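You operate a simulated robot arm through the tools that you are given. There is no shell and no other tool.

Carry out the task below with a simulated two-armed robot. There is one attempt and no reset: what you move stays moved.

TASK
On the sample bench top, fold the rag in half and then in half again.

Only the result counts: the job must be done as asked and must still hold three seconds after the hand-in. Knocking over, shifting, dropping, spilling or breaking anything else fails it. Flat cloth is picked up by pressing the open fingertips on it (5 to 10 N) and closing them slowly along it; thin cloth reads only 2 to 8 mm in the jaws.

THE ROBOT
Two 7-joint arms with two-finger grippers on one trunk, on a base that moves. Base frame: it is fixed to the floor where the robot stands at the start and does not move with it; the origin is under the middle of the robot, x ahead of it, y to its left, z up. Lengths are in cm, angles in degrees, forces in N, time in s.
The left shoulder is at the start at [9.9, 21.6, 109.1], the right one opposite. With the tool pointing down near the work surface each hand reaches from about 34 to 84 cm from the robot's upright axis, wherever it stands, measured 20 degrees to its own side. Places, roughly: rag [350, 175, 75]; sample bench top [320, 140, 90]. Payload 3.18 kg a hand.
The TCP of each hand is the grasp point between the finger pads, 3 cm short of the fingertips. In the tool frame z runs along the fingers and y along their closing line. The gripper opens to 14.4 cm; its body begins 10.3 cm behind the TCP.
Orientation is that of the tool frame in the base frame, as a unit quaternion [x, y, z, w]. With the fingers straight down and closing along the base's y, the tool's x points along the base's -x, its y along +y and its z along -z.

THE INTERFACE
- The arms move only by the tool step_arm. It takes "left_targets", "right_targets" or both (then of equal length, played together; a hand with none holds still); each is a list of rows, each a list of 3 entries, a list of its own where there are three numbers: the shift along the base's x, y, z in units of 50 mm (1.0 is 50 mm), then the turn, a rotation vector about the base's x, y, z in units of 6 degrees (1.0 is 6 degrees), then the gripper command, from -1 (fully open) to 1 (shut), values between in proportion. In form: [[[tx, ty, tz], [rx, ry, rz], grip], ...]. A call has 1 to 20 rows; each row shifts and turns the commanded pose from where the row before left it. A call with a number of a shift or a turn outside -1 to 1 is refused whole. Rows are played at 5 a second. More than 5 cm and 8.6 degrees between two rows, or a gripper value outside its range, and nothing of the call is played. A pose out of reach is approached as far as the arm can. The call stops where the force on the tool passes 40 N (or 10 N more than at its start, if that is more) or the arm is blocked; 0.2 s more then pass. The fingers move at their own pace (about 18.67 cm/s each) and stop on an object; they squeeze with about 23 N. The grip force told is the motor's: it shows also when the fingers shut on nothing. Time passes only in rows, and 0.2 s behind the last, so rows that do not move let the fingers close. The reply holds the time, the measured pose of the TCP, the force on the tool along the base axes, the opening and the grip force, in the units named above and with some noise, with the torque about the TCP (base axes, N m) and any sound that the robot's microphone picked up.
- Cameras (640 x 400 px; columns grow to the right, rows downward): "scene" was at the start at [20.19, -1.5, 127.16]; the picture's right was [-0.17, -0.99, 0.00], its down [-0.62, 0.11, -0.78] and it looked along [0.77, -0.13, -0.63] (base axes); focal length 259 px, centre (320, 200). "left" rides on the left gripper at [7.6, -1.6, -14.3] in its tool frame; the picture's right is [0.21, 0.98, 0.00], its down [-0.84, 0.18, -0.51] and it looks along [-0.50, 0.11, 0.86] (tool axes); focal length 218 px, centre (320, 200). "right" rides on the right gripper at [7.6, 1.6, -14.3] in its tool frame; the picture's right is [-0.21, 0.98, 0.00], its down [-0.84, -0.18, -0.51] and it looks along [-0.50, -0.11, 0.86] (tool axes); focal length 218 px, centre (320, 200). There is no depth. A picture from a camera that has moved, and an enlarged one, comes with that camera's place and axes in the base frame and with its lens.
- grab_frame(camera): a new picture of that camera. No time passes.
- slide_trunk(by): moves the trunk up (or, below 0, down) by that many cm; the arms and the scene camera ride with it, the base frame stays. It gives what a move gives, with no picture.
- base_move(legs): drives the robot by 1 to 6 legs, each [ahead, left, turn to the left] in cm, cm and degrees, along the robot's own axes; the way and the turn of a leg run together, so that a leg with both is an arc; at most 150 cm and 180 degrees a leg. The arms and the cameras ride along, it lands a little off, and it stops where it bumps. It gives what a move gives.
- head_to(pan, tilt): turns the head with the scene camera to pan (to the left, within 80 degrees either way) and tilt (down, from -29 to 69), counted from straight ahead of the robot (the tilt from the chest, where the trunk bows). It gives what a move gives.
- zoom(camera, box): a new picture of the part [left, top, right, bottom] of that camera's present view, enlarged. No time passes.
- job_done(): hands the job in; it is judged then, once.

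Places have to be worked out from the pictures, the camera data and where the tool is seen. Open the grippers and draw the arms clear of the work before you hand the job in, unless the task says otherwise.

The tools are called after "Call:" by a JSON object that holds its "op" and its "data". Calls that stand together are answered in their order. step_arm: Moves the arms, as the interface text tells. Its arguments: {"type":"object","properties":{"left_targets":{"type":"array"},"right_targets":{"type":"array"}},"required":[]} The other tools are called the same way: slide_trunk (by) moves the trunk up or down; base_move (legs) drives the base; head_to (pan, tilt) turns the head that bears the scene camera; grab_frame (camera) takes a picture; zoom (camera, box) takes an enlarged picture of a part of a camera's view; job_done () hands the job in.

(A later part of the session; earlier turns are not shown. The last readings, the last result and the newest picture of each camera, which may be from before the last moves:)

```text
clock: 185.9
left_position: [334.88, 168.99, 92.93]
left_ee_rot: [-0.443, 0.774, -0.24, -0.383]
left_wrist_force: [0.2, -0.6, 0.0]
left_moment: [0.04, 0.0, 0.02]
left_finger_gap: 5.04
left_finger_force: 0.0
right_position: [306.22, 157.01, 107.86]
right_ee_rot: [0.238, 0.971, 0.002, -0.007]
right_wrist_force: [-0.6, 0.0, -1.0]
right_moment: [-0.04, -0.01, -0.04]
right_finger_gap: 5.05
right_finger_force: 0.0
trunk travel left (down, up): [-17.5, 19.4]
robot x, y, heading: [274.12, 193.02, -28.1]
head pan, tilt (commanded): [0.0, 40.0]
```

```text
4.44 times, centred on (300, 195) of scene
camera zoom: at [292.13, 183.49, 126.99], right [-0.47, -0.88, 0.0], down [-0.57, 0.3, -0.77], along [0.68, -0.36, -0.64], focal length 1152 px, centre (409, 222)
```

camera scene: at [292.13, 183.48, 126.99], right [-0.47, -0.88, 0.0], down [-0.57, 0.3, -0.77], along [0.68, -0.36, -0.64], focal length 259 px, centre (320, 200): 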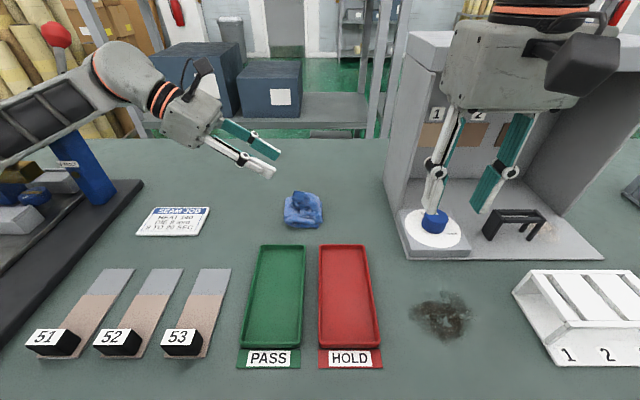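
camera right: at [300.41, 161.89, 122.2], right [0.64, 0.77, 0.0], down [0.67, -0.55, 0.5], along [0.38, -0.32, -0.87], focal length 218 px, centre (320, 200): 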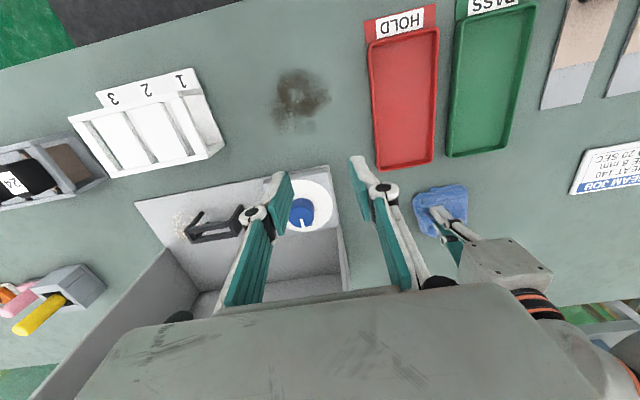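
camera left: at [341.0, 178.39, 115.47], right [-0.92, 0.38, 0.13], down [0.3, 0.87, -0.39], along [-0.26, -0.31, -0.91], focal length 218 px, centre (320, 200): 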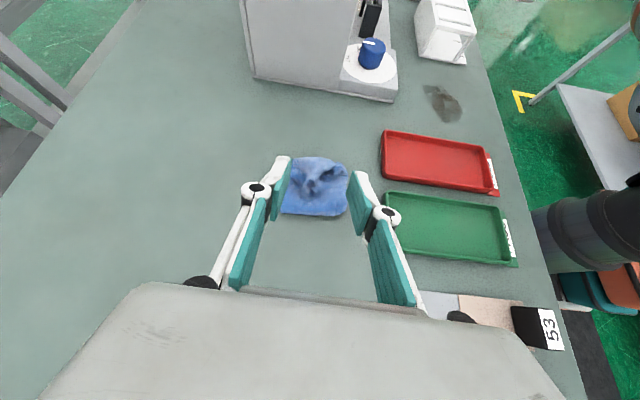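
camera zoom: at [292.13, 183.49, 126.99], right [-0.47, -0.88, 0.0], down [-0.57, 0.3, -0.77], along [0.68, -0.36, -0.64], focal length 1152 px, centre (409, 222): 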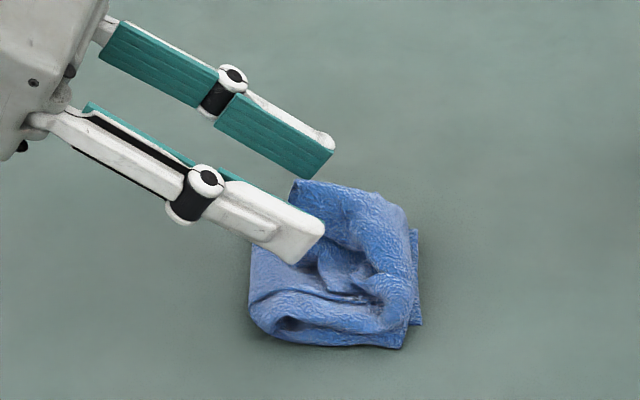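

Fingers straddle the tongue nicely. I'll advance 0.7 cm more and close on it.

Call:
{"op": "step_arm", "data": {"left_targets": [[[-0.06, -0.11, -0.11], [0, 0, 0], 0.3], [[0, 0, 0], [0, 0, 0], 0.4], [[0, 0, 0], [0, 0, 0], 0.5], [[0, 0, 0], [0, 0, 0], 0.6], [[0, 0, 0], [0, 0, 0], 0.7], [[0, 0, 0], [0, 0, 0], 0.8], [[0, 0, 0], [0, 0, 0], 0.9], [[0, 0, 0], [0, 0, 0], 1], [[0, 0, 0], [0, 0, 0], 1], [[0, 0, 0], [0, 0, 0], 1]]}}

Call:
{"op": "zoom", "data": {"camera": "left", "box": [250, 100, 390, 230]}}

Call:
{"op": "zoom", "data": {"camera": "scene", "box": [240, 150, 360, 240]}}

```text
clock: 188.1
left_position: [334.64, 168.28, 92.21]
left_ee_rot: [-0.442, 0.774, -0.241, -0.383]
left_wrist_force: [-0.2, 0.4, -0.4]
left_moment: [-0.03, -0.01, -0.01]
left_finger_gap: 0.26
left_finger_force: 18.4
right_position: [306.25, 157.0, 107.87]
right_ee_rot: [0.238, 0.971, 0.002, -0.007]
right_wrist_force: [0.0, 0.9, 0.3]
right_moment: [-0.03, 0.0, 0.0]
right_finger_gap: 5.02
right_finger_force: 0.0
trunk travel left (down, up): [-17.5, 19.4]
robot x, y, heading: [274.39, 193.04, -27.6]
head pan, tilt (commanded): [0.0, 40.0]
```

```text
3.08 times, centred on (320, 165) of left
camera zoom: at [338.91, 173.91, 106.9], right [-0.92, 0.38, 0.14], down [0.3, 0.87, -0.39], along [-0.26, -0.31, -0.91], focal length 672 px, centre (320, 308)
```

zoom: 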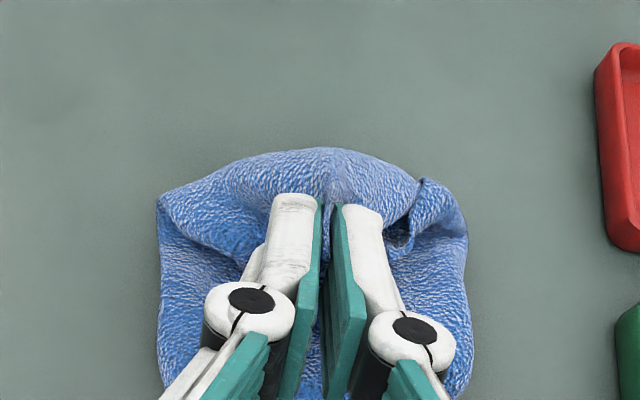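

```text
4.44 times, centred on (300, 195) of scene
camera zoom: at [292.14, 183.47, 126.98], right [-0.47, -0.88, 0.0], down [-0.57, 0.3, -0.77], along [0.68, -0.36, -0.64], focal length 1152 px, centre (409, 222)
```

zoom: 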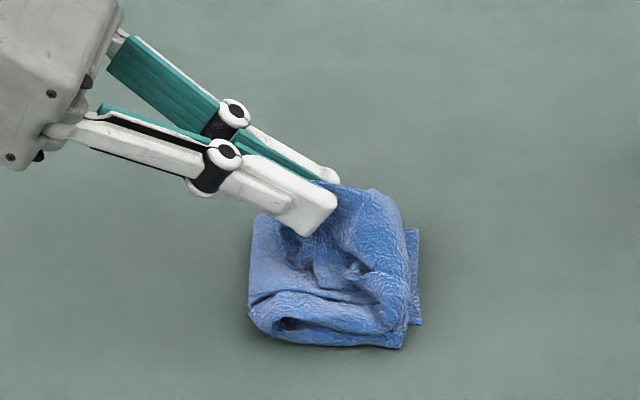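

Grip reads 2.6 mm, 18 N. I'll lift 3 cm straight up and check that the whole tongue follows.

Call:
{"op": "step_arm", "data": {"left_targets": [[[0, 0, 0.15], [0, 0, 0], 1], [[0, 0, 0.15], [0, 0, 0], 1], [[-0.02, -0.04, 0.15], [0, 0, 0], 1], [[-0.02, -0.04, 0.15], [0, 0, 0], 1], [[0, 0, 0], [0, 0, 0], 1]]}}

Call:
{"op": "zoom", "data": {"camera": "left", "box": [230, 100, 410, 230]}}

Call:
{"op": "zoom", "data": {"camera": "scene", "box": [240, 140, 360, 240]}}

```text
clock: 189.3
left_position: [334.36, 167.94, 95.33]
left_ee_rot: [-0.443, 0.774, -0.241, -0.383]
left_wrist_force: [-0.9, -1.0, -0.7]
left_moment: [-0.02, -0.03, 0.06]
left_finger_gap: 0.58
left_finger_force: 28.3
right_position: [306.24, 156.88, 107.87]
right_ee_rot: [0.237, 0.971, 0.001, -0.008]
right_wrist_force: [-0.4, -0.4, 0.6]
right_moment: [0.0, 0.02, 0.01]
right_finger_gap: 5.06
right_finger_force: 0.0
trunk travel left (down, up): [-17.5, 19.4]
robot x, y, heading: [274.37, 193.17, -27.9]
head pan, tilt (commanded): [0.0, 40.0]
```

```text
3.08 times, centred on (320, 165) of left
camera zoom: at [338.72, 173.52, 109.88], right [-0.92, 0.38, 0.14], down [0.3, 0.87, -0.39], along [-0.26, -0.31, -0.91], focal length 672 px, centre (320, 308)
```

zoom: 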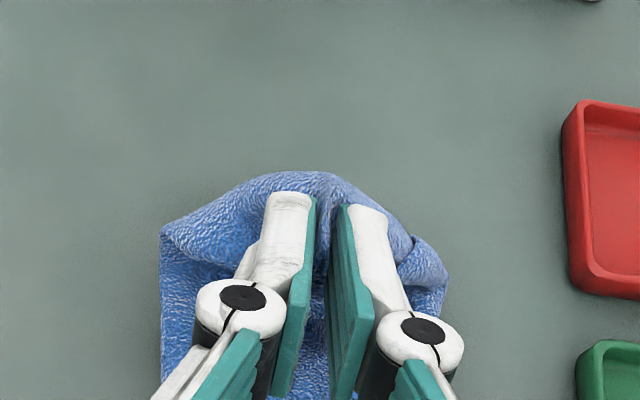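

```text
4.00 times, centred on (300, 190) of scene
camera zoom: at [292.14, 183.48, 126.98], right [-0.47, -0.88, 0.0], down [-0.57, 0.3, -0.77], along [0.68, -0.36, -0.64], focal length 1036 px, centre (400, 240)
```

zoom: 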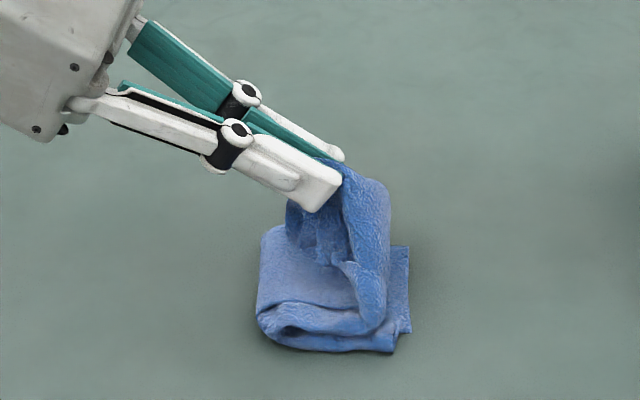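

Both layers are held (5.8 mm) and the cloth leaves the fingertips lengthwise. Now I'll turn the hand upright (and 12° past) while carrying the end over the right edge and lowering.

Call:
{"op": "step_arm", "data": {"left_targets": [[[-0.02, -0.037, 0.09], [0.885, -0.466, 0], 1], [[-0.027, -0.051, 0.078], [0.885, -0.466, 0], 1], [[-0.037, -0.071, 0.052], [0.885, -0.466, 0], 1], [[-0.039, -0.074, 0.03], [0.885, -0.466, 0], 1], [[-0.049, -0.094, 0.002], [0.885, -0.466, 0], 1], [[-0.051, -0.097, -0.04], [0.885, -0.466, 0], 1], [[-0.051, -0.097, -0.086], [0.885, -0.466, 0], 1], [[-0.052, -0.099, -0.112], [0.885, -0.466, 0], 1], [[-0.052, -0.099, -0.138], [0.885, -0.466, 0], 1], [[-0.043, -0.081, -0.162], [0.885, -0.466, 0], 1], [[-0.043, -0.081, -0.168], [0.885, -0.466, 0], 1], [[-0.009, -0.018, -0.16], [0, 0, 0], 1], [[0, 0, 0], [0, 0, 0], 1]]}}

Call:
{"op": "zoom", "data": {"camera": "scene", "box": [240, 150, 380, 250]}}

Call:
{"op": "zoom", "data": {"camera": "left", "box": [200, 40, 440, 220]}}

```text
clock: 192.1
left_position: [332.05, 163.55, 92.2]
left_ee_rot: [-0.494, 0.863, 0.059, 0.089]
left_wrist_force: [0.3, -0.6, 0.8]
left_moment: [0.0, -0.01, 0.0]
left_finger_gap: 0.44
left_finger_force: 19.1
right_position: [306.16, 156.86, 107.89]
right_ee_rot: [0.237, 0.971, 0.001, -0.006]
right_wrist_force: [0.0, -0.4, 0.2]
right_moment: [0.02, -0.02, 0.0]
right_finger_gap: 5.03
right_finger_force: 0.0
trunk travel left (down, up): [-17.5, 19.4]
robot x, y, heading: [274.17, 192.66, -27.8]
head pan, tilt (commanded): [0.0, 40.0]
```

```text
4.00 times, centred on (310, 200) of scene
camera zoom: at [292.1, 183.46, 126.99], right [-0.47, -0.88, 0.0], down [-0.57, 0.3, -0.77], along [0.68, -0.36, -0.64], focal length 1036 px, centre (360, 200)
```

zoom: 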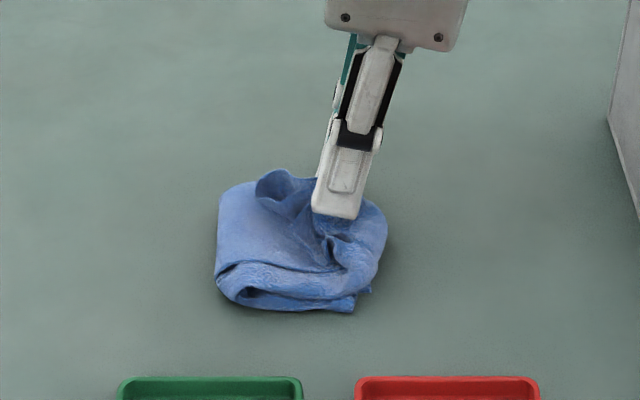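

```text
2.22 times, centred on (320, 130) of left
camera zoom: at [328.16, 153.55, 104.41], right [-0.95, 0.32, -0.03], down [0.21, 0.7, 0.68], along [0.24, 0.64, -0.73], focal length 485 px, centre (320, 356)
```

zoom: 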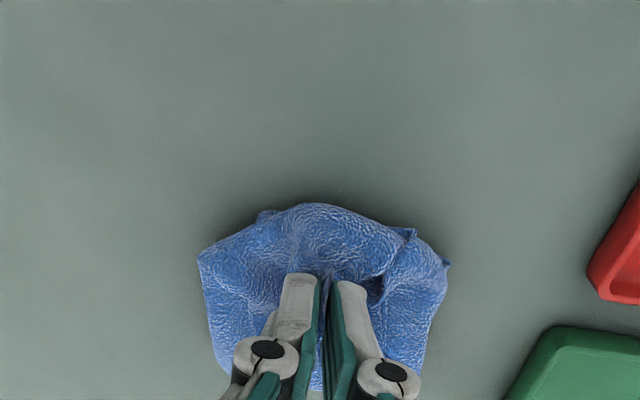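

The side wings of the end still trail on the left. I'll open the jaws here and lift off along the hand's axis to see how it settles.

Call:
{"op": "step_arm", "data": {"left_targets": [[[0, 0, 0], [0, 0, 0], 0.9], [[0, 0, 0], [0, 0, 0], 0.75], [[0, 0, 0], [0, 0, 0], 0.6], [[0, 0, 0], [0, 0, 0], 0.4], [[0, 0, 0], [0, 0, 0], 0.2], [[0, 0, 0], [0, 0, 0], 0.0], [[-0.02, -0.04, 0.3], [0, 0, 0], 0.0], [[-0.04, -0.08, 0.6], [0, 0, 0], 0.0], [[0, 0, 0.8], [0, 0, 0], 0.0], [[0.1, 0.2, 0.6], [-0.885, 0.466, 0], 0.0], [[0.3, 0.6, 0], [-0.885, 0.466, 0], 0.0], [[0.3, 0.6, 0], [0, 0, 0], 0.0], [[0.2, 0.4, 0], [0, 0, 0], 0.0], [[0, 0, 0], [0, 0, 0], 0.0]]}}

Call:
{"op": "zoom", "data": {"camera": "scene", "box": [240, 150, 380, 250]}}

Call:
{"op": "grab_frame", "data": {"camera": "left"}}

```text
clock: 195.1
left_position: [336.38, 171.83, 103.76]
left_ee_rot: [-0.497, 0.868, 0.004, 0.001]
left_wrist_force: [-0.1, 0.2, 0.5]
left_moment: [0.04, -0.03, 0.03]
left_finger_gap: 7.21
left_finger_force: 0.1
right_position: [306.25, 156.81, 107.88]
right_ee_rot: [0.238, 0.971, 0.002, -0.007]
right_wrist_force: [0.4, -0.9, -0.5]
right_moment: [0.02, 0.03, -0.01]
right_finger_gap: 5.01
right_finger_force: 0.0
trunk travel left (down, up): [-17.5, 19.4]
robot x, y, heading: [274.15, 192.74, -27.8]
head pan, tilt (commanded): [0.0, 40.0]
```

```text
4.00 times, centred on (310, 200) of scene
camera zoom: at [292.11, 183.4, 126.97], right [-0.47, -0.88, 0.0], down [-0.57, 0.3, -0.77], along [0.68, -0.36, -0.64], focal length 1036 px, centre (360, 200)
```

zoom: 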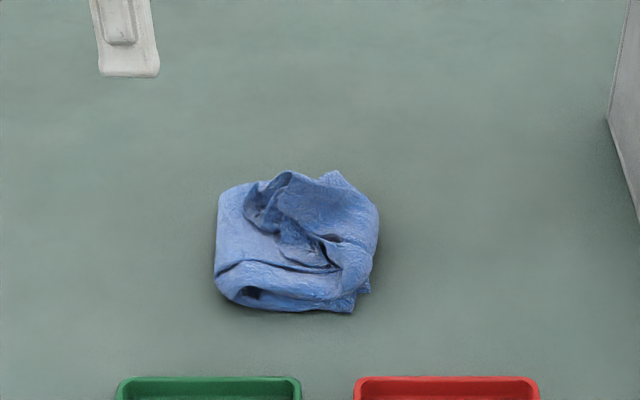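

```text
taken
camera left: at [333.75, 164.37, 117.92], right [-0.95, 0.32, 0.0], down [0.27, 0.81, 0.51], along [0.16, 0.49, -0.86], focal length 218 px, centre (320, 200)
```

left: 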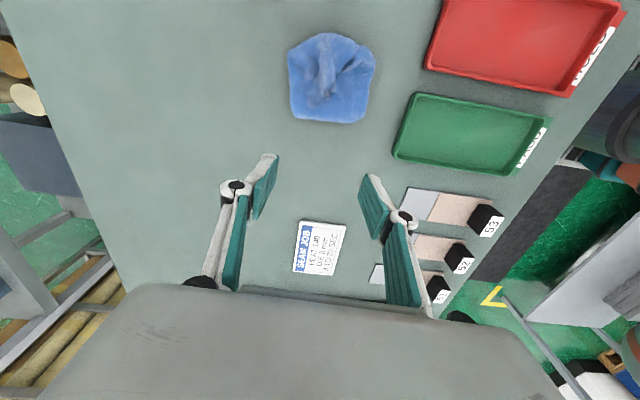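

The gathered grip keeps doubling the end back. I'll lay the end out once more and then use a different pinch — jaws closing across the end edge (hand in its natural yaw), so the pinch line is parallel to the fold. First, locate the tongue again.

Call:
{"op": "zoom", "data": {"camera": "left", "box": [260, 10, 400, 140]}}

Call:
{"op": "zoom", "data": {"camera": "scene", "box": [280, 180, 350, 235]}}

```text
3.08 times, centred on (330, 75) of left
camera zoom: at [333.75, 164.37, 117.92], right [-0.95, 0.32, 0.0], down [0.27, 0.81, 0.51], along [0.16, 0.49, -0.86], focal length 672 px, centre (289, 585)
```

zoom: 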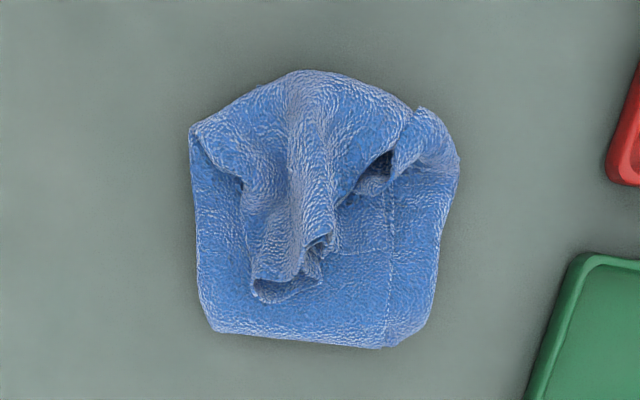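

```text
7.27 times, centred on (315, 208) of scene
camera zoom: at [292.11, 183.4, 126.97], right [-0.47, -0.88, 0.0], down [-0.57, 0.3, -0.77], along [0.68, -0.36, -0.64], focal length 1885 px, centre (356, 146)
```

zoom: 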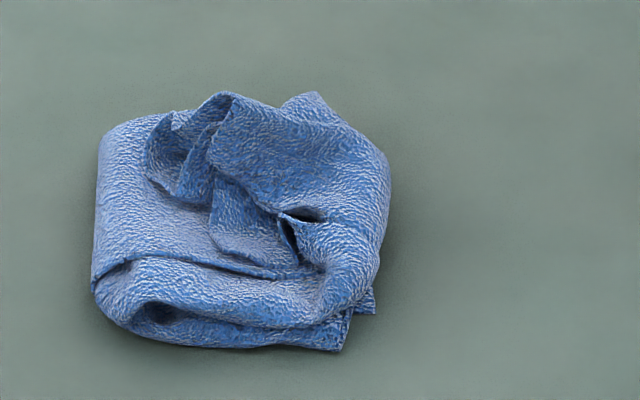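

I see the tongue ridge at ≈[333.9,166.0,90.5]. I'll grip it there vertically and carry it back left.

Call:
{"op": "step_arm", "data": {"left_targets": [[[-0.17, -0.39, 0], [0, 0, 0], 0.3], [[-0.17, -0.39, 0], [0, 0, 0], 0.3], [[-0.16, -0.38, -0.3], [0, 0, 0], 0.3], [[0, 0, -0.7], [0, 0, 0], 0.3], [[0, 0, -0.7], [0, 0, 0], 0.3], [[0, 0, -0.5], [0, 0, 0], 0.3], [[0, 0, -0.3], [0, 0, 0], 0.3], [[0, 0, 0], [0, 0, 0], 0.4], [[0, 0, 0], [0, 0, 0], 0.5], [[0, 0, 0], [0, 0, 0], 0.6], [[0, 0, 0], [0, 0, 0], 0.7], [[0, 0, 0], [0, 0, 0], 0.8], [[0, 0, 0], [0, 0, 0], 0.9], [[0, 0, 0], [0, 0, 0], 1], [[0, 0, 0], [0, 0, 0], 1], [[0, 0, 0], [0, 0, 0], 1]]}}

Call:
{"op": "zoom", "data": {"camera": "left", "box": [220, 60, 420, 230]}}

```text
clock: 198.5
left_position: [333.74, 166.04, 91.27]
left_ee_rot: [-0.498, 0.867, 0.003, 0.002]
left_wrist_force: [0.4, 0.7, -1.5]
left_moment: [-0.03, -0.04, 0.01]
left_finger_gap: 0.33
left_finger_force: 20.3
right_position: [306.23, 156.89, 107.75]
right_ee_rot: [0.238, 0.971, 0.001, -0.007]
right_wrist_force: [0.3, 0.5, 0.9]
right_moment: [0.02, -0.01, 0.01]
right_finger_gap: 5.05
right_finger_force: 0.1
trunk travel left (down, up): [-17.5, 19.4]
robot x, y, heading: [274.07, 193.06, -27.6]
head pan, tilt (commanded): [0.0, 40.0]
```

```text
2.35 times, centred on (320, 145) of left
camera zoom: at [331.13, 158.63, 105.4], right [-0.95, 0.31, 0.0], down [0.27, 0.81, 0.51], along [0.16, 0.49, -0.86], focal length 514 px, centre (320, 329)
```

zoom: 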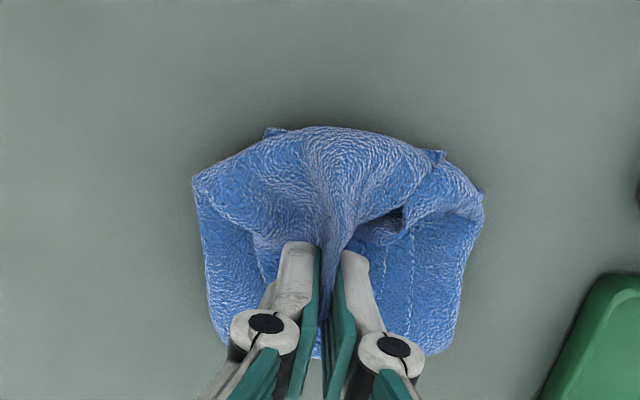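

Gripped. I'll lift it and lay it back out to the left.

Call:
{"op": "step_arm", "data": {"left_targets": [[[0.02, 0.045, 0.2], [0, 0, 0], 1], [[0.02, 0.045, 0.2], [0, 0, 0], 1], [[0.06, 0.13, 0.2], [0, 0, 0], 1], [[0.06, 0.13, 0.2], [0, 0, 0], 1], [[0.06, 0.13, 0.2], [0, 0, 0], 1], [[0.06, 0.13, 0.2], [0, 0, 0], 1], [[0.083, 0.182, 0.1], [0, 0, 0], 1], [[0.083, 0.182, 0.1], [0, 0, 0], 1], [[0.083, 0.182, 0.1], [0, 0, 0], 1], [[0.083, 0.182, 0], [0, 0, 0], 1], [[0.083, 0.182, 0], [0, 0, 0], 1], [[0.083, 0.182, -0.16], [0, 0, 0], 1], [[0.083, 0.182, -0.16], [0, 0, 0], 1], [[0.083, 0.182, -0.16], [0, 0, 0], 1], [[0.083, 0.182, -0.16], [0, 0, 0], 1], [[0.083, 0.182, -0.22], [0, 0, 0], 1], [[0.083, 0.182, -0.22], [0, 0, 0], 1], [[0.083, 0.182, -0.22], [0, 0, 0], 1], [[0.05, 0.11, -0.2], [0, 0, 0], 1], [[0.04, 0.09, -0.2], [0, 0, 0], 1]]}}

Call:
{"op": "zoom", "data": {"camera": "scene", "box": [200, 160, 380, 260]}}

Call:
{"op": "grab_frame", "data": {"camera": "left"}}

```text
clock: 202.7
left_position: [340.7, 181.05, 90.18]
left_ee_rot: [-0.497, 0.868, 0.003, 0.002]
left_wrist_force: [0.4, 0.6, -0.2]
left_moment: [0.02, -0.01, -0.01]
left_finger_gap: 0.5
left_finger_force: 20.8
right_position: [306.2, 156.9, 107.88]
right_ee_rot: [0.238, 0.971, 0.0, -0.007]
right_wrist_force: [-0.1, 0.7, 0.5]
right_moment: [0.05, 0.01, -0.01]
right_finger_gap: 5.03
right_finger_force: 0.1
trunk travel left (down, up): [-17.5, 19.4]
robot x, y, heading: [274.73, 192.7, -28.1]
head pan, tilt (commanded): [0.0, 40.0]
```

```text
3.56 times, centred on (290, 210) of scene
camera zoom: at [292.16, 183.48, 126.98], right [-0.47, -0.88, 0.0], down [-0.57, 0.3, -0.77], along [0.68, -0.36, -0.64], focal length 921 px, centre (427, 164)
```

zoom: 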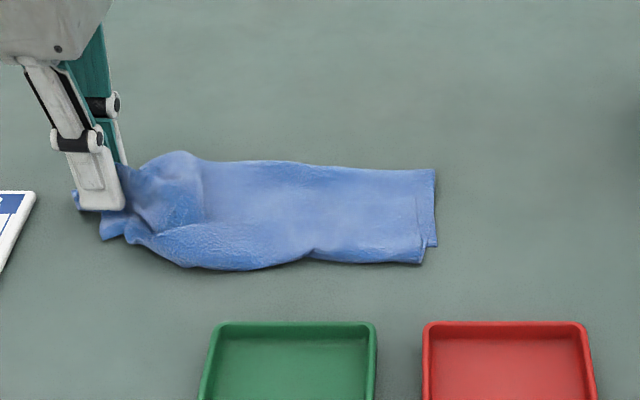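

```text
taken
camera left: at [338.09, 173.59, 104.33], right [-0.95, 0.31, 0.0], down [0.27, 0.81, 0.51], along [0.16, 0.49, -0.86], focal length 218 px, centre (320, 200)
```

left: 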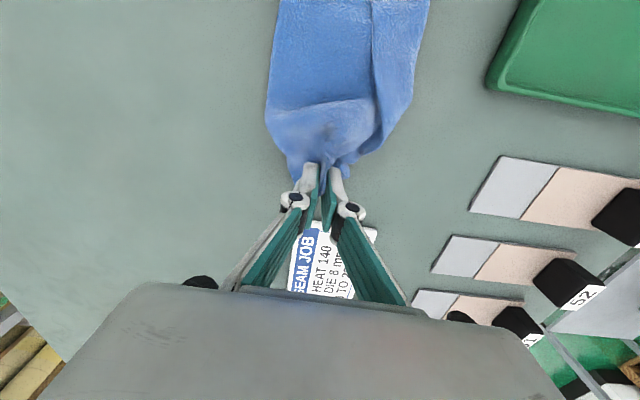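

Laid out with slight slack; I'll pull 1.3 cm further left to straighten, press lightly and spread the end open.

Call:
{"op": "step_arm", "data": {"left_targets": [[[0.05, 0.1, 0], [0, 0, 0], 1], [[0.07, 0.13, -0.06], [0, 0, 0], 1], [[0, 0, -0.14], [0, 0, 0], 1], [[0, 0, -0.04], [0, 0, 0], 1], [[0, 0, 0], [0, 0, 0], 0.9], [[0, 0, 0], [0, 0, 0], 0.82], [[0, 0, 0], [0, 0, 0], 0.74], [[0, 0, 0], [0, 0, 0], 0.66], [[0, 0, 0], [0, 0, 0], 0.58], [[0, 0, 0], [0, 0, 0], 0.5], [[0, 0, 0], [0, 0, 0], 0.42], [[0, 0, 0], [0, 0, 0], 0.34], [[0, 0, 0], [0, 0, 0], 0.26], [[0, 0, 0], [0, 0, 0], 0.18], [[0, 0, 0], [0, 0, 0], 0.1], [[0, 0, 0], [0, 0, 0], 0.02], [[0, 0, 0], [0, 0, 0], -0.06], [[0, 0, 0], [0, 0, 0], -0.14], [[0, 0, 0], [0, 0, 0], -0.2]]}}

Call:
{"op": "grab_frame", "data": {"camera": "left"}}

Call:
{"op": "zoom", "data": {"camera": "scene", "box": [200, 160, 380, 260]}}

```text
clock: 206.7
left_position: [341.09, 182.09, 89.12]
left_ee_rot: [-0.497, 0.868, 0.003, 0.001]
left_wrist_force: [0.4, -0.5, -0.7]
left_moment: [0.03, 0.01, 0.04]
left_finger_gap: 8.63
left_finger_force: 0.0
right_position: [306.28, 157.0, 107.78]
right_ee_rot: [0.238, 0.971, 0.001, -0.006]
right_wrist_force: [-0.3, 0.4, 0.4]
right_moment: [-0.01, -0.01, -0.01]
right_finger_gap: 5.07
right_finger_force: 0.1
trunk travel left (down, up): [-17.5, 19.4]
robot x, y, heading: [274.53, 192.89, -27.6]
head pan, tilt (commanded): [0.0, 40.0]
```

```text
taken
camera left: at [338.68, 174.73, 103.22], right [-0.95, 0.31, 0.0], down [0.27, 0.81, 0.51], along [0.16, 0.49, -0.86], focal length 218 px, centre (320, 200)
```

left: 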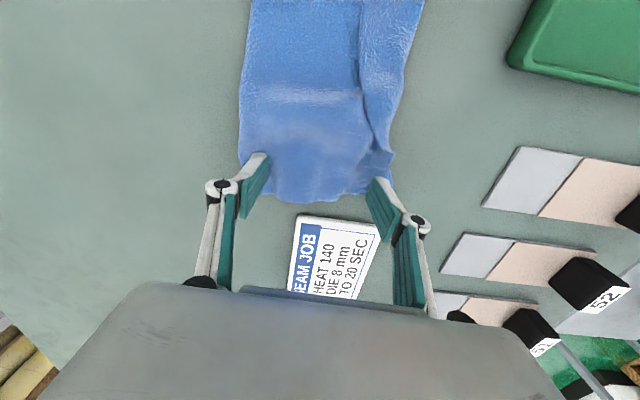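

```text
3.56 times, centred on (290, 210) of scene
camera zoom: at [292.14, 183.47, 126.98], right [-0.47, -0.88, 0.0], down [-0.57, 0.3, -0.77], along [0.68, -0.36, -0.64], focal length 921 px, centre (427, 164)
```

zoom: 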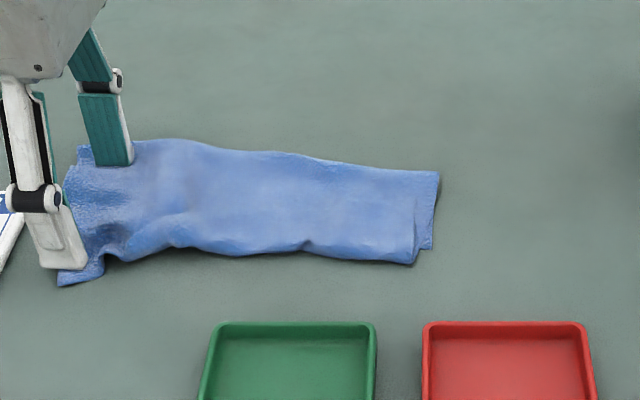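

The end is now wide and tidy. I'll lift the hand and turn it back to its natural yaw (jaws closing left-right) above the end.

Call:
{"op": "step_arm", "data": {"left_targets": [[[0, 0, 0.2], [0, 0, 0], -0.2], [[0, 0, 0.6], [0, 0, 0], -0.2], [[0, 0, 0.8], [0, 0, 0], 0], [[0, 0, 0.6], [0, 0, -1], 0.2], [[0, 0, 0], [0, 0, -1], 0.3], [[0, 0, 0], [0, 0, -1], 0.4], [[0, 0, 0], [0, 0, -1], 0.4], [[0, 0, 0], [0, 0, -1], 0.4], [[0, 0, 0], [0, 0, -1], 0.4], [[0, 0, 0], [0, 0, -1], 0.4], [[0, 0, 0], [0, 0, -1], 0.4], [[0, 0, 0], [0, 0, -1], 0.4], [[0, 0, 0], [0, 0, -1], 0.4], [[0, 0, 0], [0, 0, -1], 0.4], [[0, 0, 0], [0, 0, -1], 0.4], [[0, 0, 0], [0, 0, -1], 0.4], [[0, 0, 0], [0, 0, -1], 0.4], [[0, 0, 0], [0, 0, -0.4], 0.4], [[0, 0, 0], [0, 0, 0], 0.4]]}}

Call:
{"op": "grab_frame", "data": {"camera": "left"}}

Call:
{"op": "zoom", "data": {"camera": "scene", "box": [200, 160, 380, 260]}}

```text
clock: 210.7
left_position: [341.36, 182.04, 100.04]
left_ee_rot: [0.231, 0.973, 0.002, 0.003]
left_wrist_force: [-0.2, 0.4, 0.4]
left_moment: [-0.01, -0.01, 0.0]
left_finger_gap: 4.32
left_finger_force: 0.0
right_position: [306.22, 156.98, 107.83]
right_ee_rot: [0.238, 0.971, 0.001, -0.007]
right_wrist_force: [0.7, 0.0, -0.1]
right_moment: [-0.01, 0.01, 0.01]
right_finger_gap: 5.04
right_finger_force: 0.0
trunk travel left (down, up): [-17.5, 19.4]
robot x, y, heading: [274.13, 192.99, -27.8]
head pan, tilt (commanded): [0.0, 40.0]
```

```text
taken
camera left: at [333.5, 184.16, 114.18], right [0.26, 0.97, 0.0], down [0.83, -0.22, 0.51], along [0.5, -0.13, -0.86], focal length 218 px, centre (320, 200)
```

left: 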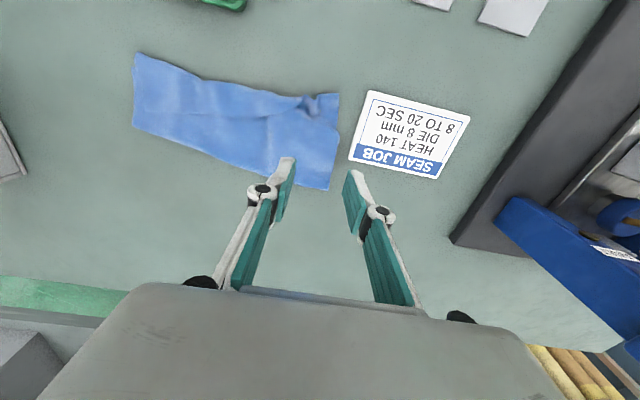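

```text
3.56 times, centred on (290, 210) of scene
camera zoom: at [292.14, 183.47, 126.98], right [-0.47, -0.88, 0.0], down [-0.57, 0.3, -0.77], along [0.68, -0.36, -0.64], focal length 921 px, centre (427, 164)
```

zoom: 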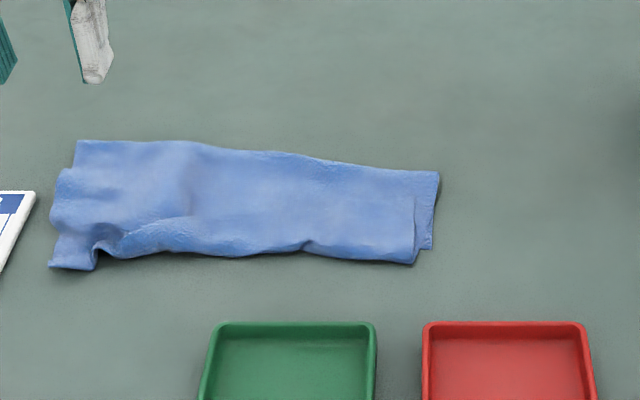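

The strip is flat and full-size again (≈24 × 10.5 cm). I'll pinch its left end with the jaws closing across the edge: centre ≈[341.5,181.5], 3 cm opening; lowering to just above the cloth.

Call:
{"op": "step_arm", "data": {"left_targets": [[[0.03, -0.1, -0.4], [0, 0, 0], 0.58], [[0, 0, -0.6], [0, 0, 0], 0.58], [[0, 0, -0.5], [0, 0, 0], 0.58], [[0, 0, -0.4], [0, 0, 0], 0.58], [[0, 0, 0], [0, 0, 0], 0.58]]}}

Call:
{"op": "grab_frame", "data": {"camera": "left"}}

Call:
{"op": "zoom", "data": {"camera": "scene", "box": [200, 160, 320, 250]}}

```text
clock: 211.9
left_position: [341.56, 181.72, 90.44]
left_ee_rot: [0.231, 0.973, 0.002, 0.002]
left_wrist_force: [0.1, -0.2, -0.5]
left_moment: [0.03, -0.06, 0.0]
left_finger_gap: 3.02
left_finger_force: 0.0
right_position: [306.2, 156.88, 107.83]
right_ee_rot: [0.238, 0.971, 0.002, -0.007]
right_wrist_force: [-0.6, -0.4, -0.2]
right_moment: [-0.04, -0.04, 0.02]
right_finger_gap: 5.03
right_finger_force: 0.0
trunk travel left (down, up): [-17.5, 19.4]
robot x, y, heading: [274.32, 193.17, -27.8]
head pan, tilt (commanded): [0.0, 40.0]
```

```text
taken
camera left: at [333.66, 183.62, 104.69], right [0.25, 0.97, 0.0], down [0.83, -0.22, 0.51], along [0.5, -0.13, -0.86], focal length 218 px, centre (320, 200)
```

left: 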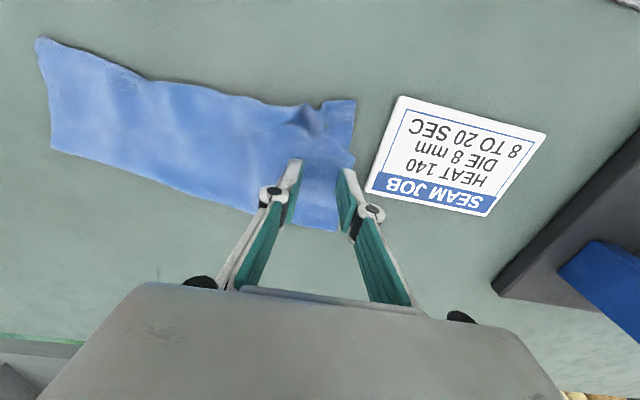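

```text
4.44 times, centred on (260, 205) of scene
camera zoom: at [292.11, 183.48, 126.99], right [-0.47, -0.88, 0.0], down [-0.57, 0.3, -0.77], along [0.68, -0.36, -0.64], focal length 1152 px, centre (587, 178)
```

zoom: 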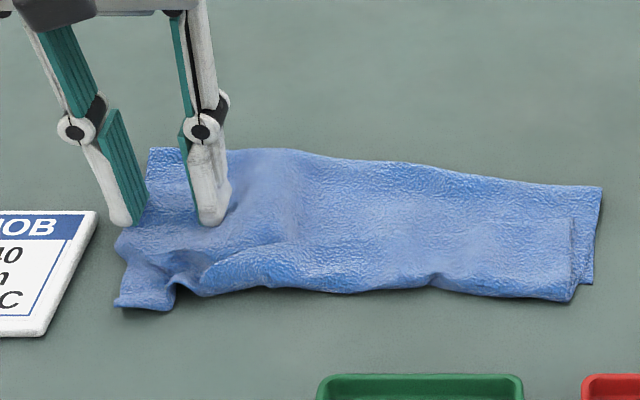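

The outer finger is right at the end edge. I'll lower to contact and check the force.

Call:
{"op": "step_arm", "data": {"left_targets": [[[0, 0, -0.12], [0, 0, 0], 0.58], [[0, 0, -0.12], [0, 0, 0], 0.58], [[0, 0, -0.05], [0, 0, 0], 0.58], [[0, 0, 0], [0, 0, 0], 0.58]]}}

```text
clock: 212.9
left_position: [341.46, 181.69, 89.22]
left_ee_rot: [0.231, 0.973, 0.001, 0.004]
left_wrist_force: [0.6, -0.2, 6.4]
left_moment: [0.04, -0.11, 0.01]
left_finger_gap: 2.93
left_finger_force: 0.0
right_position: [306.19, 156.98, 107.92]
right_ee_rot: [0.237, 0.971, 0.001, -0.007]
right_wrist_force: [-0.3, -0.6, 0.3]
right_moment: [0.02, 0.01, 0.02]
right_finger_gap: 5.05
right_finger_force: 0.0
trunk travel left (down, up): [-17.5, 19.4]
robot x, y, heading: [274.5, 192.8, -28.1]
head pan, tilt (commanded): [0.0, 40.0]
```

Contact at 6.4 N. I'll press a touch more and close slowly.

Call:
{"op": "step_arm", "data": {"left_targets": [[[0, 0, -0.03], [0, 0, 0], 0.58], [[0, 0, 0], [0, 0, 0], 0.62], [[0, 0, 0], [0, 0, 0], 0.66], [[0, 0, 0], [0, 0, 0], 0.7], [[0, 0, 0], [0, 0, 0], 0.74], [[0, 0, 0], [0, 0, 0], 0.78], [[0, 0, 0], [0, 0, 0], 0.82], [[0, 0, 0], [0, 0, 0], 0.86], [[0, 0, 0], [0, 0, 0], 0.9], [[0, 0, 0], [0, 0, 0], 0.94], [[0, 0, 0], [0, 0, 0], 1], [[0, 0, 0], [0, 0, 0], 1], [[0, 0, 0], [0, 0, 0], 1]]}}

Call:
{"op": "grab_frame", "data": {"camera": "left"}}

Call:
{"op": "zoom", "data": {"camera": "scene", "box": [200, 160, 320, 250]}}

```text
clock: 215.7
left_position: [341.42, 181.65, 88.9]
left_ee_rot: [0.231, 0.973, 0.002, 0.004]
left_wrist_force: [0.0, -0.8, 10.8]
left_moment: [0.0, -0.09, 0.02]
left_finger_gap: 0.28
left_finger_force: 22.8
right_position: [306.08, 156.86, 107.94]
right_ee_rot: [0.238, 0.971, 0.001, -0.007]
right_wrist_force: [0.4, -0.2, -0.2]
right_moment: [0.01, 0.01, 0.01]
right_finger_gap: 5.03
right_finger_force: 0.0
trunk travel left (down, up): [-17.5, 19.4]
robot x, y, heading: [274.38, 193.14, -27.9]
head pan, tilt (commanded): [0.0, 40.0]
```

```text
taken
camera left: at [333.57, 183.67, 103.14], right [0.25, 0.97, 0.0], down [0.83, -0.22, 0.51], along [0.5, -0.13, -0.86], focal length 218 px, centre (320, 200)
```

left: 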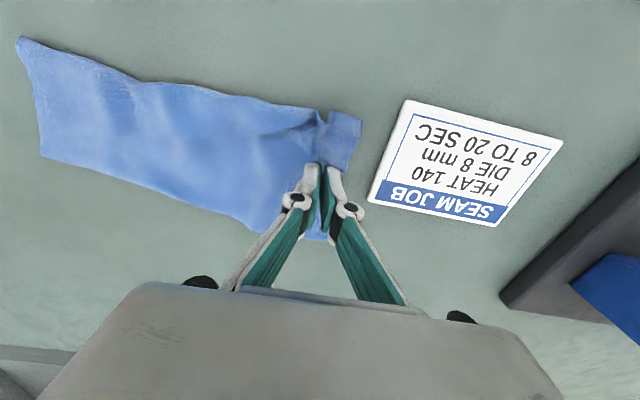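

```text
4.44 times, centred on (260, 205) of scene
camera zoom: at [292.04, 183.49, 127.0], right [-0.47, -0.88, 0.0], down [-0.57, 0.3, -0.77], along [0.68, -0.36, -0.64], focal length 1152 px, centre (587, 178)
```

zoom: 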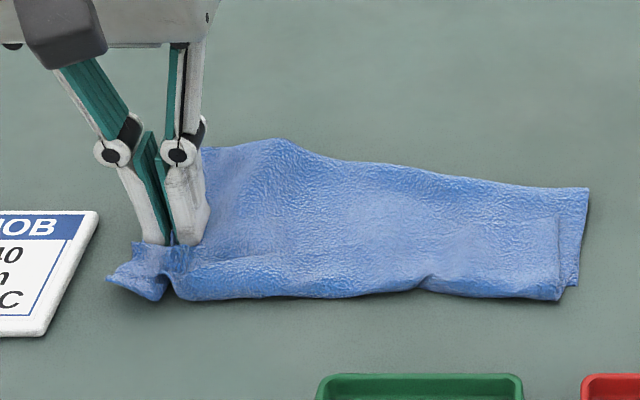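

Gap 2.8 mm suggests perhaps one layer only. I'll lift 3 cm and check.

Call:
{"op": "step_arm", "data": {"left_targets": [[[0, 0, 0.1], [0, 0, 0], 1], [[0, 0, 0.15], [0, 0, 0], 1], [[0, 0, 0.15], [0, 0, 0], 1], [[0, 0, 0.2], [0, 0, 0], 1], [[0, 0, 0], [0, 0, 0], 1]]}}

Call:
{"op": "grab_frame", "data": {"camera": "left"}}

Call:
{"op": "zoom", "data": {"camera": "scene", "box": [200, 160, 320, 250]}}

```text
clock: 216.9
left_position: [341.34, 181.72, 91.94]
left_ee_rot: [0.232, 0.973, 0.002, 0.002]
left_wrist_force: [0.2, 0.7, 1.0]
left_moment: [-0.05, 0.0, 0.03]
left_finger_gap: 0.3
left_finger_force: 22.8
right_position: [306.3, 156.77, 107.81]
right_ee_rot: [0.238, 0.971, 0.001, -0.007]
right_wrist_force: [-0.4, -0.5, 0.1]
right_moment: [0.04, 0.01, 0.01]
right_finger_gap: 5.07
right_finger_force: 0.0
trunk travel left (down, up): [-17.5, 19.4]
robot x, y, heading: [273.99, 193.16, -27.9]
head pan, tilt (commanded): [0.0, 40.0]
```

```text
taken
camera left: at [333.63, 183.69, 106.06], right [0.25, 0.97, 0.0], down [0.83, -0.22, 0.51], along [0.5, -0.13, -0.86], focal length 218 px, centre (320, 200)
```

left: 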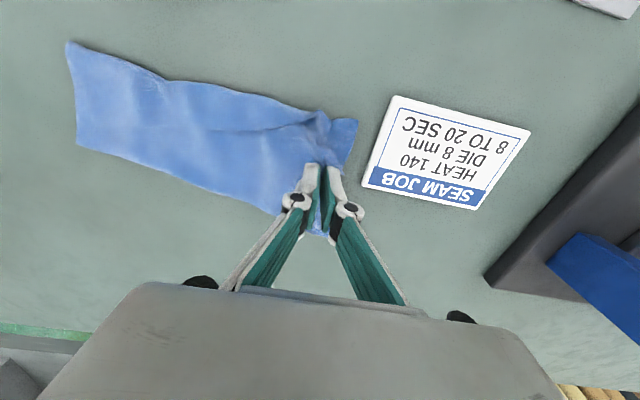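

```text
4.44 times, centred on (260, 205) of scene
camera zoom: at [292.16, 183.46, 126.97], right [-0.47, -0.88, 0.0], down [-0.57, 0.3, -0.77], along [0.68, -0.36, -0.64], focal length 1152 px, centre (587, 178)
```

zoom: 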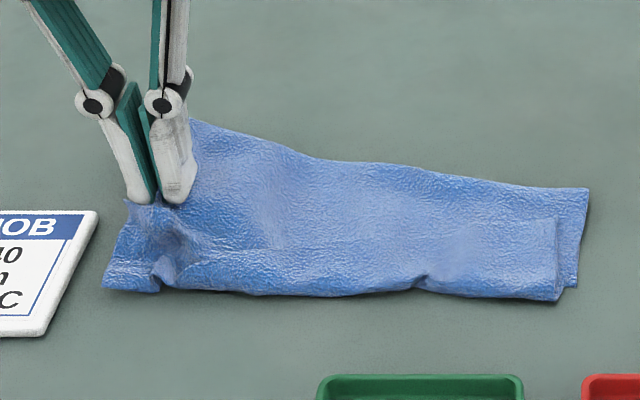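

Call:
{"op": "step_arm", "data": {"left_targets": [[[-0.03, -0.05, 0.2], [0, 0, 0], 1], [[-0.03, -0.06, 0.2], [0, 0, 0], 1], [[-0.05, -0.09, 0.2], [0, 0, 0], 1], [[-0.05, -0.09, 0.2], [0, 0, 0], 1], [[0, 0, 0], [0, 0, 0], 1]]}}

Call:
{"op": "grab_frame", "data": {"camera": "left"}}

Call:
{"op": "zoom", "data": {"camera": "scene", "box": [200, 150, 340, 250]}}

```text
clock: 218.1
left_position: [340.62, 180.28, 95.95]
left_ee_rot: [0.233, 0.973, 0.002, 0.002]
left_wrist_force: [-1.2, 0.1, -0.5]
left_moment: [-0.01, 0.02, 0.02]
left_finger_gap: 0.3
left_finger_force: 22.7
right_position: [306.25, 156.89, 107.91]
right_ee_rot: [0.238, 0.971, 0.001, -0.007]
right_wrist_force: [-0.4, -0.3, 0.3]
right_moment: [-0.04, 0.01, 0.01]
right_finger_gap: 5.05
right_finger_force: 0.1
trunk travel left (down, up): [-17.5, 19.4]
robot x, y, heading: [274.3, 193.13, -27.5]
head pan, tilt (commanded): [0.0, 40.0]
```

```text
taken
camera left: at [332.82, 182.27, 110.08], right [0.25, 0.97, 0.0], down [0.83, -0.22, 0.51], along [0.5, -0.13, -0.86], focal length 218 px, centre (320, 200)
```

left: 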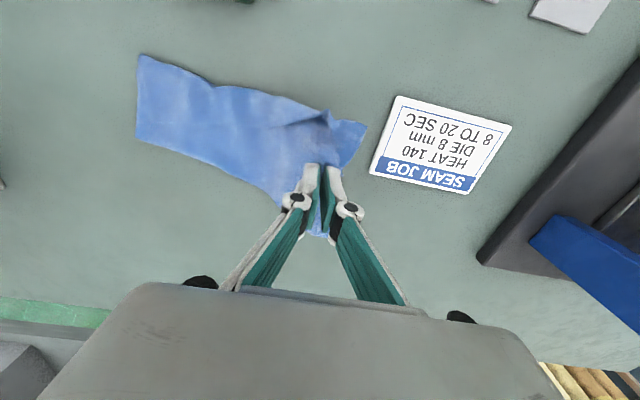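

```text
4.00 times, centred on (270, 200) of scene
camera zoom: at [292.16, 183.47, 126.97], right [-0.47, -0.88, 0.0], down [-0.57, 0.3, -0.77], along [0.68, -0.36, -0.64], focal length 1036 px, centre (520, 200)
```

zoom: 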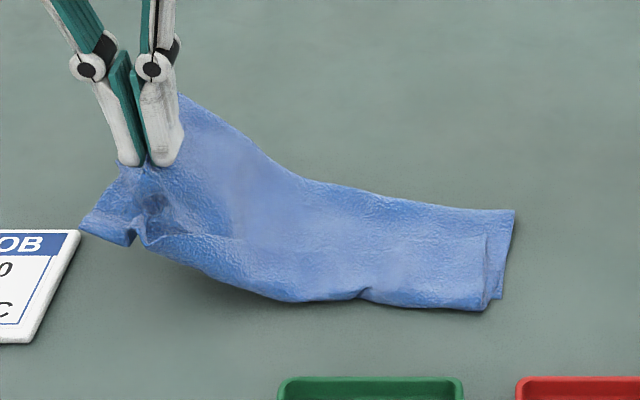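

The whole end lifts evenly with shadow beneath it, so both layers are held, and the cloth hangs from the bottom of the jaws. I'll carry it over in an arc — first part.

Call:
{"op": "step_arm", "data": {"left_targets": [[[-0.075, -0.13, 0.125], [0, 0, 0], 1], [[-0.075, -0.13, 0.125], [0, 0, 0], 1], [[-0.1006, -0.173, 0.1], [0, 0, 0], 1], [[-0.1006, -0.173, 0.1], [0, 0, 0], 1], [[-0.1006, -0.173, 0.05], [0, 0, 0], 1], [[-0.1006, -0.173, 0.05], [0, 0, 0], 1], [[-0.1006, -0.173, 0], [0, 0, 0], 1], [[-0.1006, -0.173, 0], [0, 0, 0], 1], [[-0.1006, -0.173, -0.05], [0, 0, 0], 1], [[-0.1006, -0.173, -0.05], [0, 0, 0], 1], [[0, 0, 0], [0, 0, 0], 1]]}}

Call:
{"op": "grab_frame", "data": {"camera": "left"}}

Call:
{"op": "zoom", "data": {"camera": "scene", "box": [220, 140, 380, 250]}}

```text
clock: 220.5
left_position: [335.81, 171.99, 98.19]
left_ee_rot: [0.232, 0.973, 0.002, 0.002]
left_wrist_force: [-0.8, -0.3, 0.1]
left_moment: [0.0, -0.03, 0.01]
left_finger_gap: 0.32
left_finger_force: 23.0
right_position: [306.22, 156.96, 107.93]
right_ee_rot: [0.237, 0.971, 0.001, -0.007]
right_wrist_force: [-0.1, -0.3, -0.7]
right_moment: [0.01, 0.01, 0.01]
right_finger_gap: 5.04
right_finger_force: 0.1
trunk travel left (down, up): [-17.5, 19.4]
robot x, y, heading: [274.29, 193.17, -27.7]
head pan, tilt (commanded): [0.0, 40.0]
```

```text
taken
camera left: at [328.05, 174.04, 112.34], right [0.25, 0.97, 0.0], down [0.83, -0.22, 0.51], along [0.5, -0.13, -0.86], focal length 218 px, centre (320, 200)
```

left: 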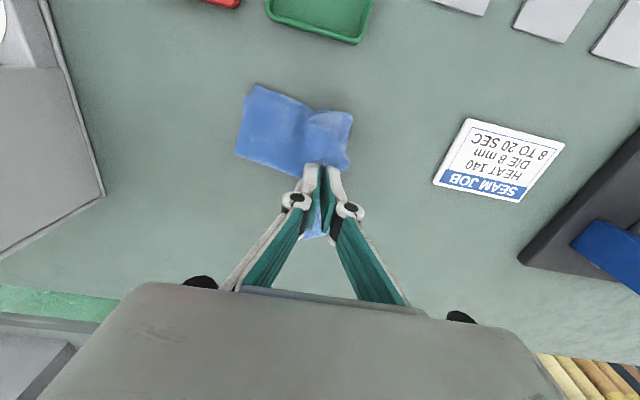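

```text
3.64 times, centred on (300, 195) of scene
camera zoom: at [292.14, 183.49, 126.98], right [-0.47, -0.88, 0.0], down [-0.57, 0.3, -0.77], along [0.68, -0.36, -0.64], focal length 942 px, centre (393, 218)
```

zoom: 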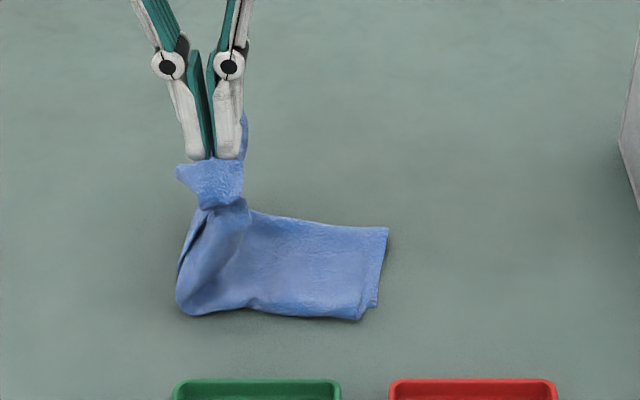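

Very good: the lower half lies flat for 12 cm and the raised half hangs straight from the jaws. Continue the arc down toward the right end.

Call:
{"op": "step_arm", "data": {"left_targets": [[[-0.075, -0.13, -0.04], [0, 0, 0], 1], [[-0.075, -0.13, -0.04], [0, 0, 0], 1], [[-0.08, -0.138, -0.08], [0, 0, 0], 1], [[-0.08, -0.138, -0.08], [0, 0, 0], 1], [[-0.075, -0.13, -0.12], [0, 0, 0], 1], [[-0.075, -0.13, -0.12], [0, 0, 0], 1], [[-0.065, -0.1125, -0.14], [0, 0, 0], 1], [[-0.065, -0.1125, -0.14], [0, 0, 0], 1], [[-0.05, -0.0865, -0.15], [0, 0, 0], 1], [[-0.05, -0.0865, -0.15], [0, 0, 0], 1], [[0, 0, 0], [0, 0, 0], 1]]}}

Call:
{"op": "grab_frame", "data": {"camera": "left"}}

Call:
{"op": "zoom", "data": {"camera": "scene", "box": [240, 150, 380, 250]}}

```text
clock: 222.9
left_position: [332.37, 166.06, 92.81]
left_ee_rot: [0.231, 0.973, 0.002, 0.003]
left_wrist_force: [-0.8, 0.0, -0.1]
left_moment: [-0.03, 0.0, -0.02]
left_finger_gap: 0.33
left_finger_force: 22.5
right_position: [306.17, 156.86, 107.84]
right_ee_rot: [0.238, 0.971, 0.0, -0.007]
right_wrist_force: [0.0, 0.2, -0.2]
right_moment: [0.03, 0.0, -0.02]
right_finger_gap: 5.03
right_finger_force: 0.1
trunk travel left (down, up): [-17.5, 19.4]
robot x, y, heading: [273.89, 193.14, -27.8]
head pan, tilt (commanded): [0.0, 40.0]
```

```text
taken
camera left: at [324.64, 168.07, 107.03], right [0.25, 0.97, 0.0], down [0.83, -0.22, 0.51], along [0.5, -0.13, -0.86], focal length 218 px, centre (320, 200)
```

left: 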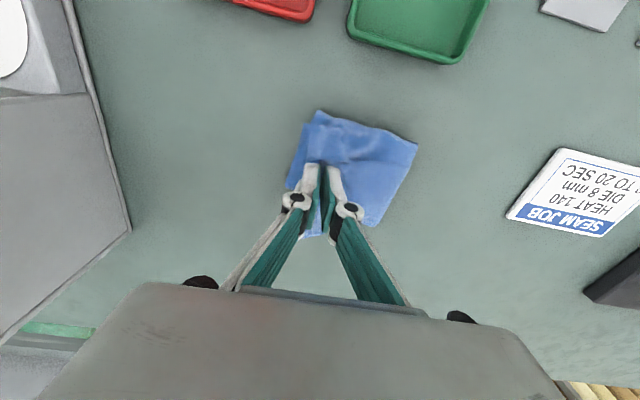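

```text
4.00 times, centred on (310, 200) of scene
camera zoom: at [292.13, 183.49, 126.99], right [-0.47, -0.88, 0.0], down [-0.57, 0.3, -0.77], along [0.68, -0.36, -0.64], focal length 1036 px, centre (360, 200)
```

zoom: 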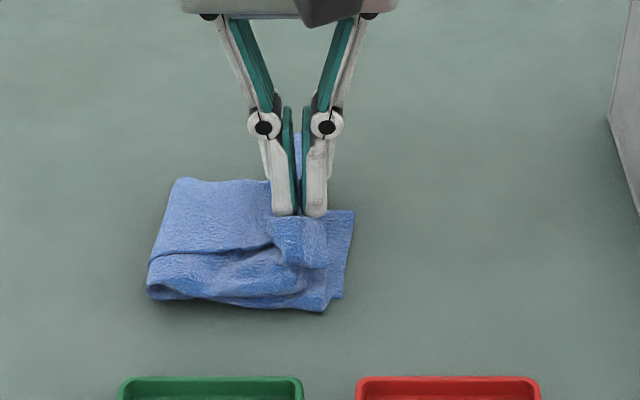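

This looks very good — the fold is at the left with the ends meeting at the right. I'll nudge 1 cm right, lower another 1.4 cm, and release slowly.

Call:
{"op": "step_arm", "data": {"left_targets": [[[-0.05, -0.087, -0.08], [0, 0, 0], 1], [[-0.05, -0.087, -0.1], [0, 0, 0], 1], [[0, 0, -0.1], [0, 0, 0], 1], [[0, 0, 0], [0, 0, 0], 1], [[0, 0, 0], [0, 0, 0], 0.92], [[0, 0, 0], [0, 0, 0], 0.84], [[0, 0, 0], [0, 0, 0], 0.76], [[0, 0, 0], [0, 0, 0], 0.68], [[0, 0, 0], [0, 0, 0], 0.6], [[0, 0, 0], [0, 0, 0], 0.52], [[0, 0, 0], [0, 0, 0], 0.44], [[0, 0, 0], [0, 0, 0], 0.44]]}}

Call:
{"op": "zoom", "data": {"camera": "left", "box": [240, 80, 440, 240]}}

Call:
{"op": "zoom", "data": {"camera": "scene", "box": [250, 160, 370, 245]}}

```text
clock: 225.5
left_position: [331.75, 165.23, 91.46]
left_ee_rot: [0.231, 0.973, 0.002, 0.003]
left_wrist_force: [-1.3, 0.6, 0.3]
left_moment: [0.0, 0.01, 0.01]
left_finger_gap: 4.02
left_finger_force: 0.1
right_position: [306.12, 156.91, 107.88]
right_ee_rot: [0.237, 0.971, 0.001, -0.006]
right_wrist_force: [0.2, 0.0, 0.8]
right_moment: [0.01, 0.02, 0.02]
right_finger_gap: 5.07
right_finger_force: 0.0
trunk travel left (down, up): [-17.5, 19.4]
robot x, y, heading: [274.38, 193.05, -27.6]
head pan, tilt (commanded): [0.0, 40.0]
```

```text
2.50 times, centred on (340, 160) of left
camera zoom: at [324.15, 167.22, 105.65], right [0.25, 0.97, 0.0], down [0.83, -0.22, 0.51], along [0.5, -0.13, -0.86], focal length 546 px, centre (270, 300)
```

zoom: 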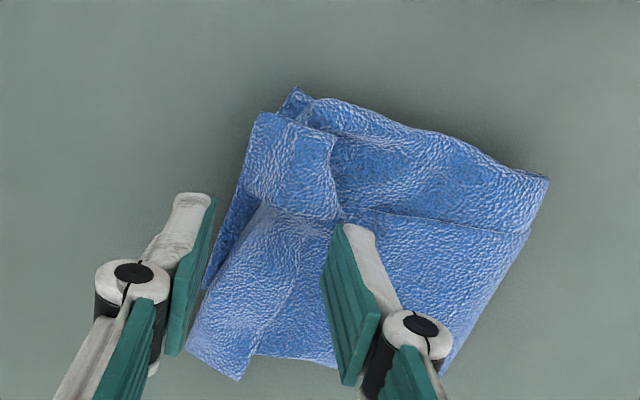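

```text
4.71 times, centred on (310, 202) of scene
camera zoom: at [292.14, 183.47, 126.98], right [-0.47, -0.88, 0.0], down [-0.57, 0.3, -0.77], along [0.68, -0.36, -0.64], focal length 1220 px, centre (367, 188)
```

zoom: 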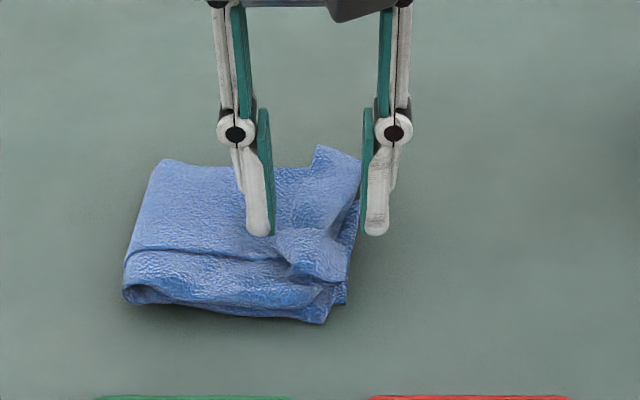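

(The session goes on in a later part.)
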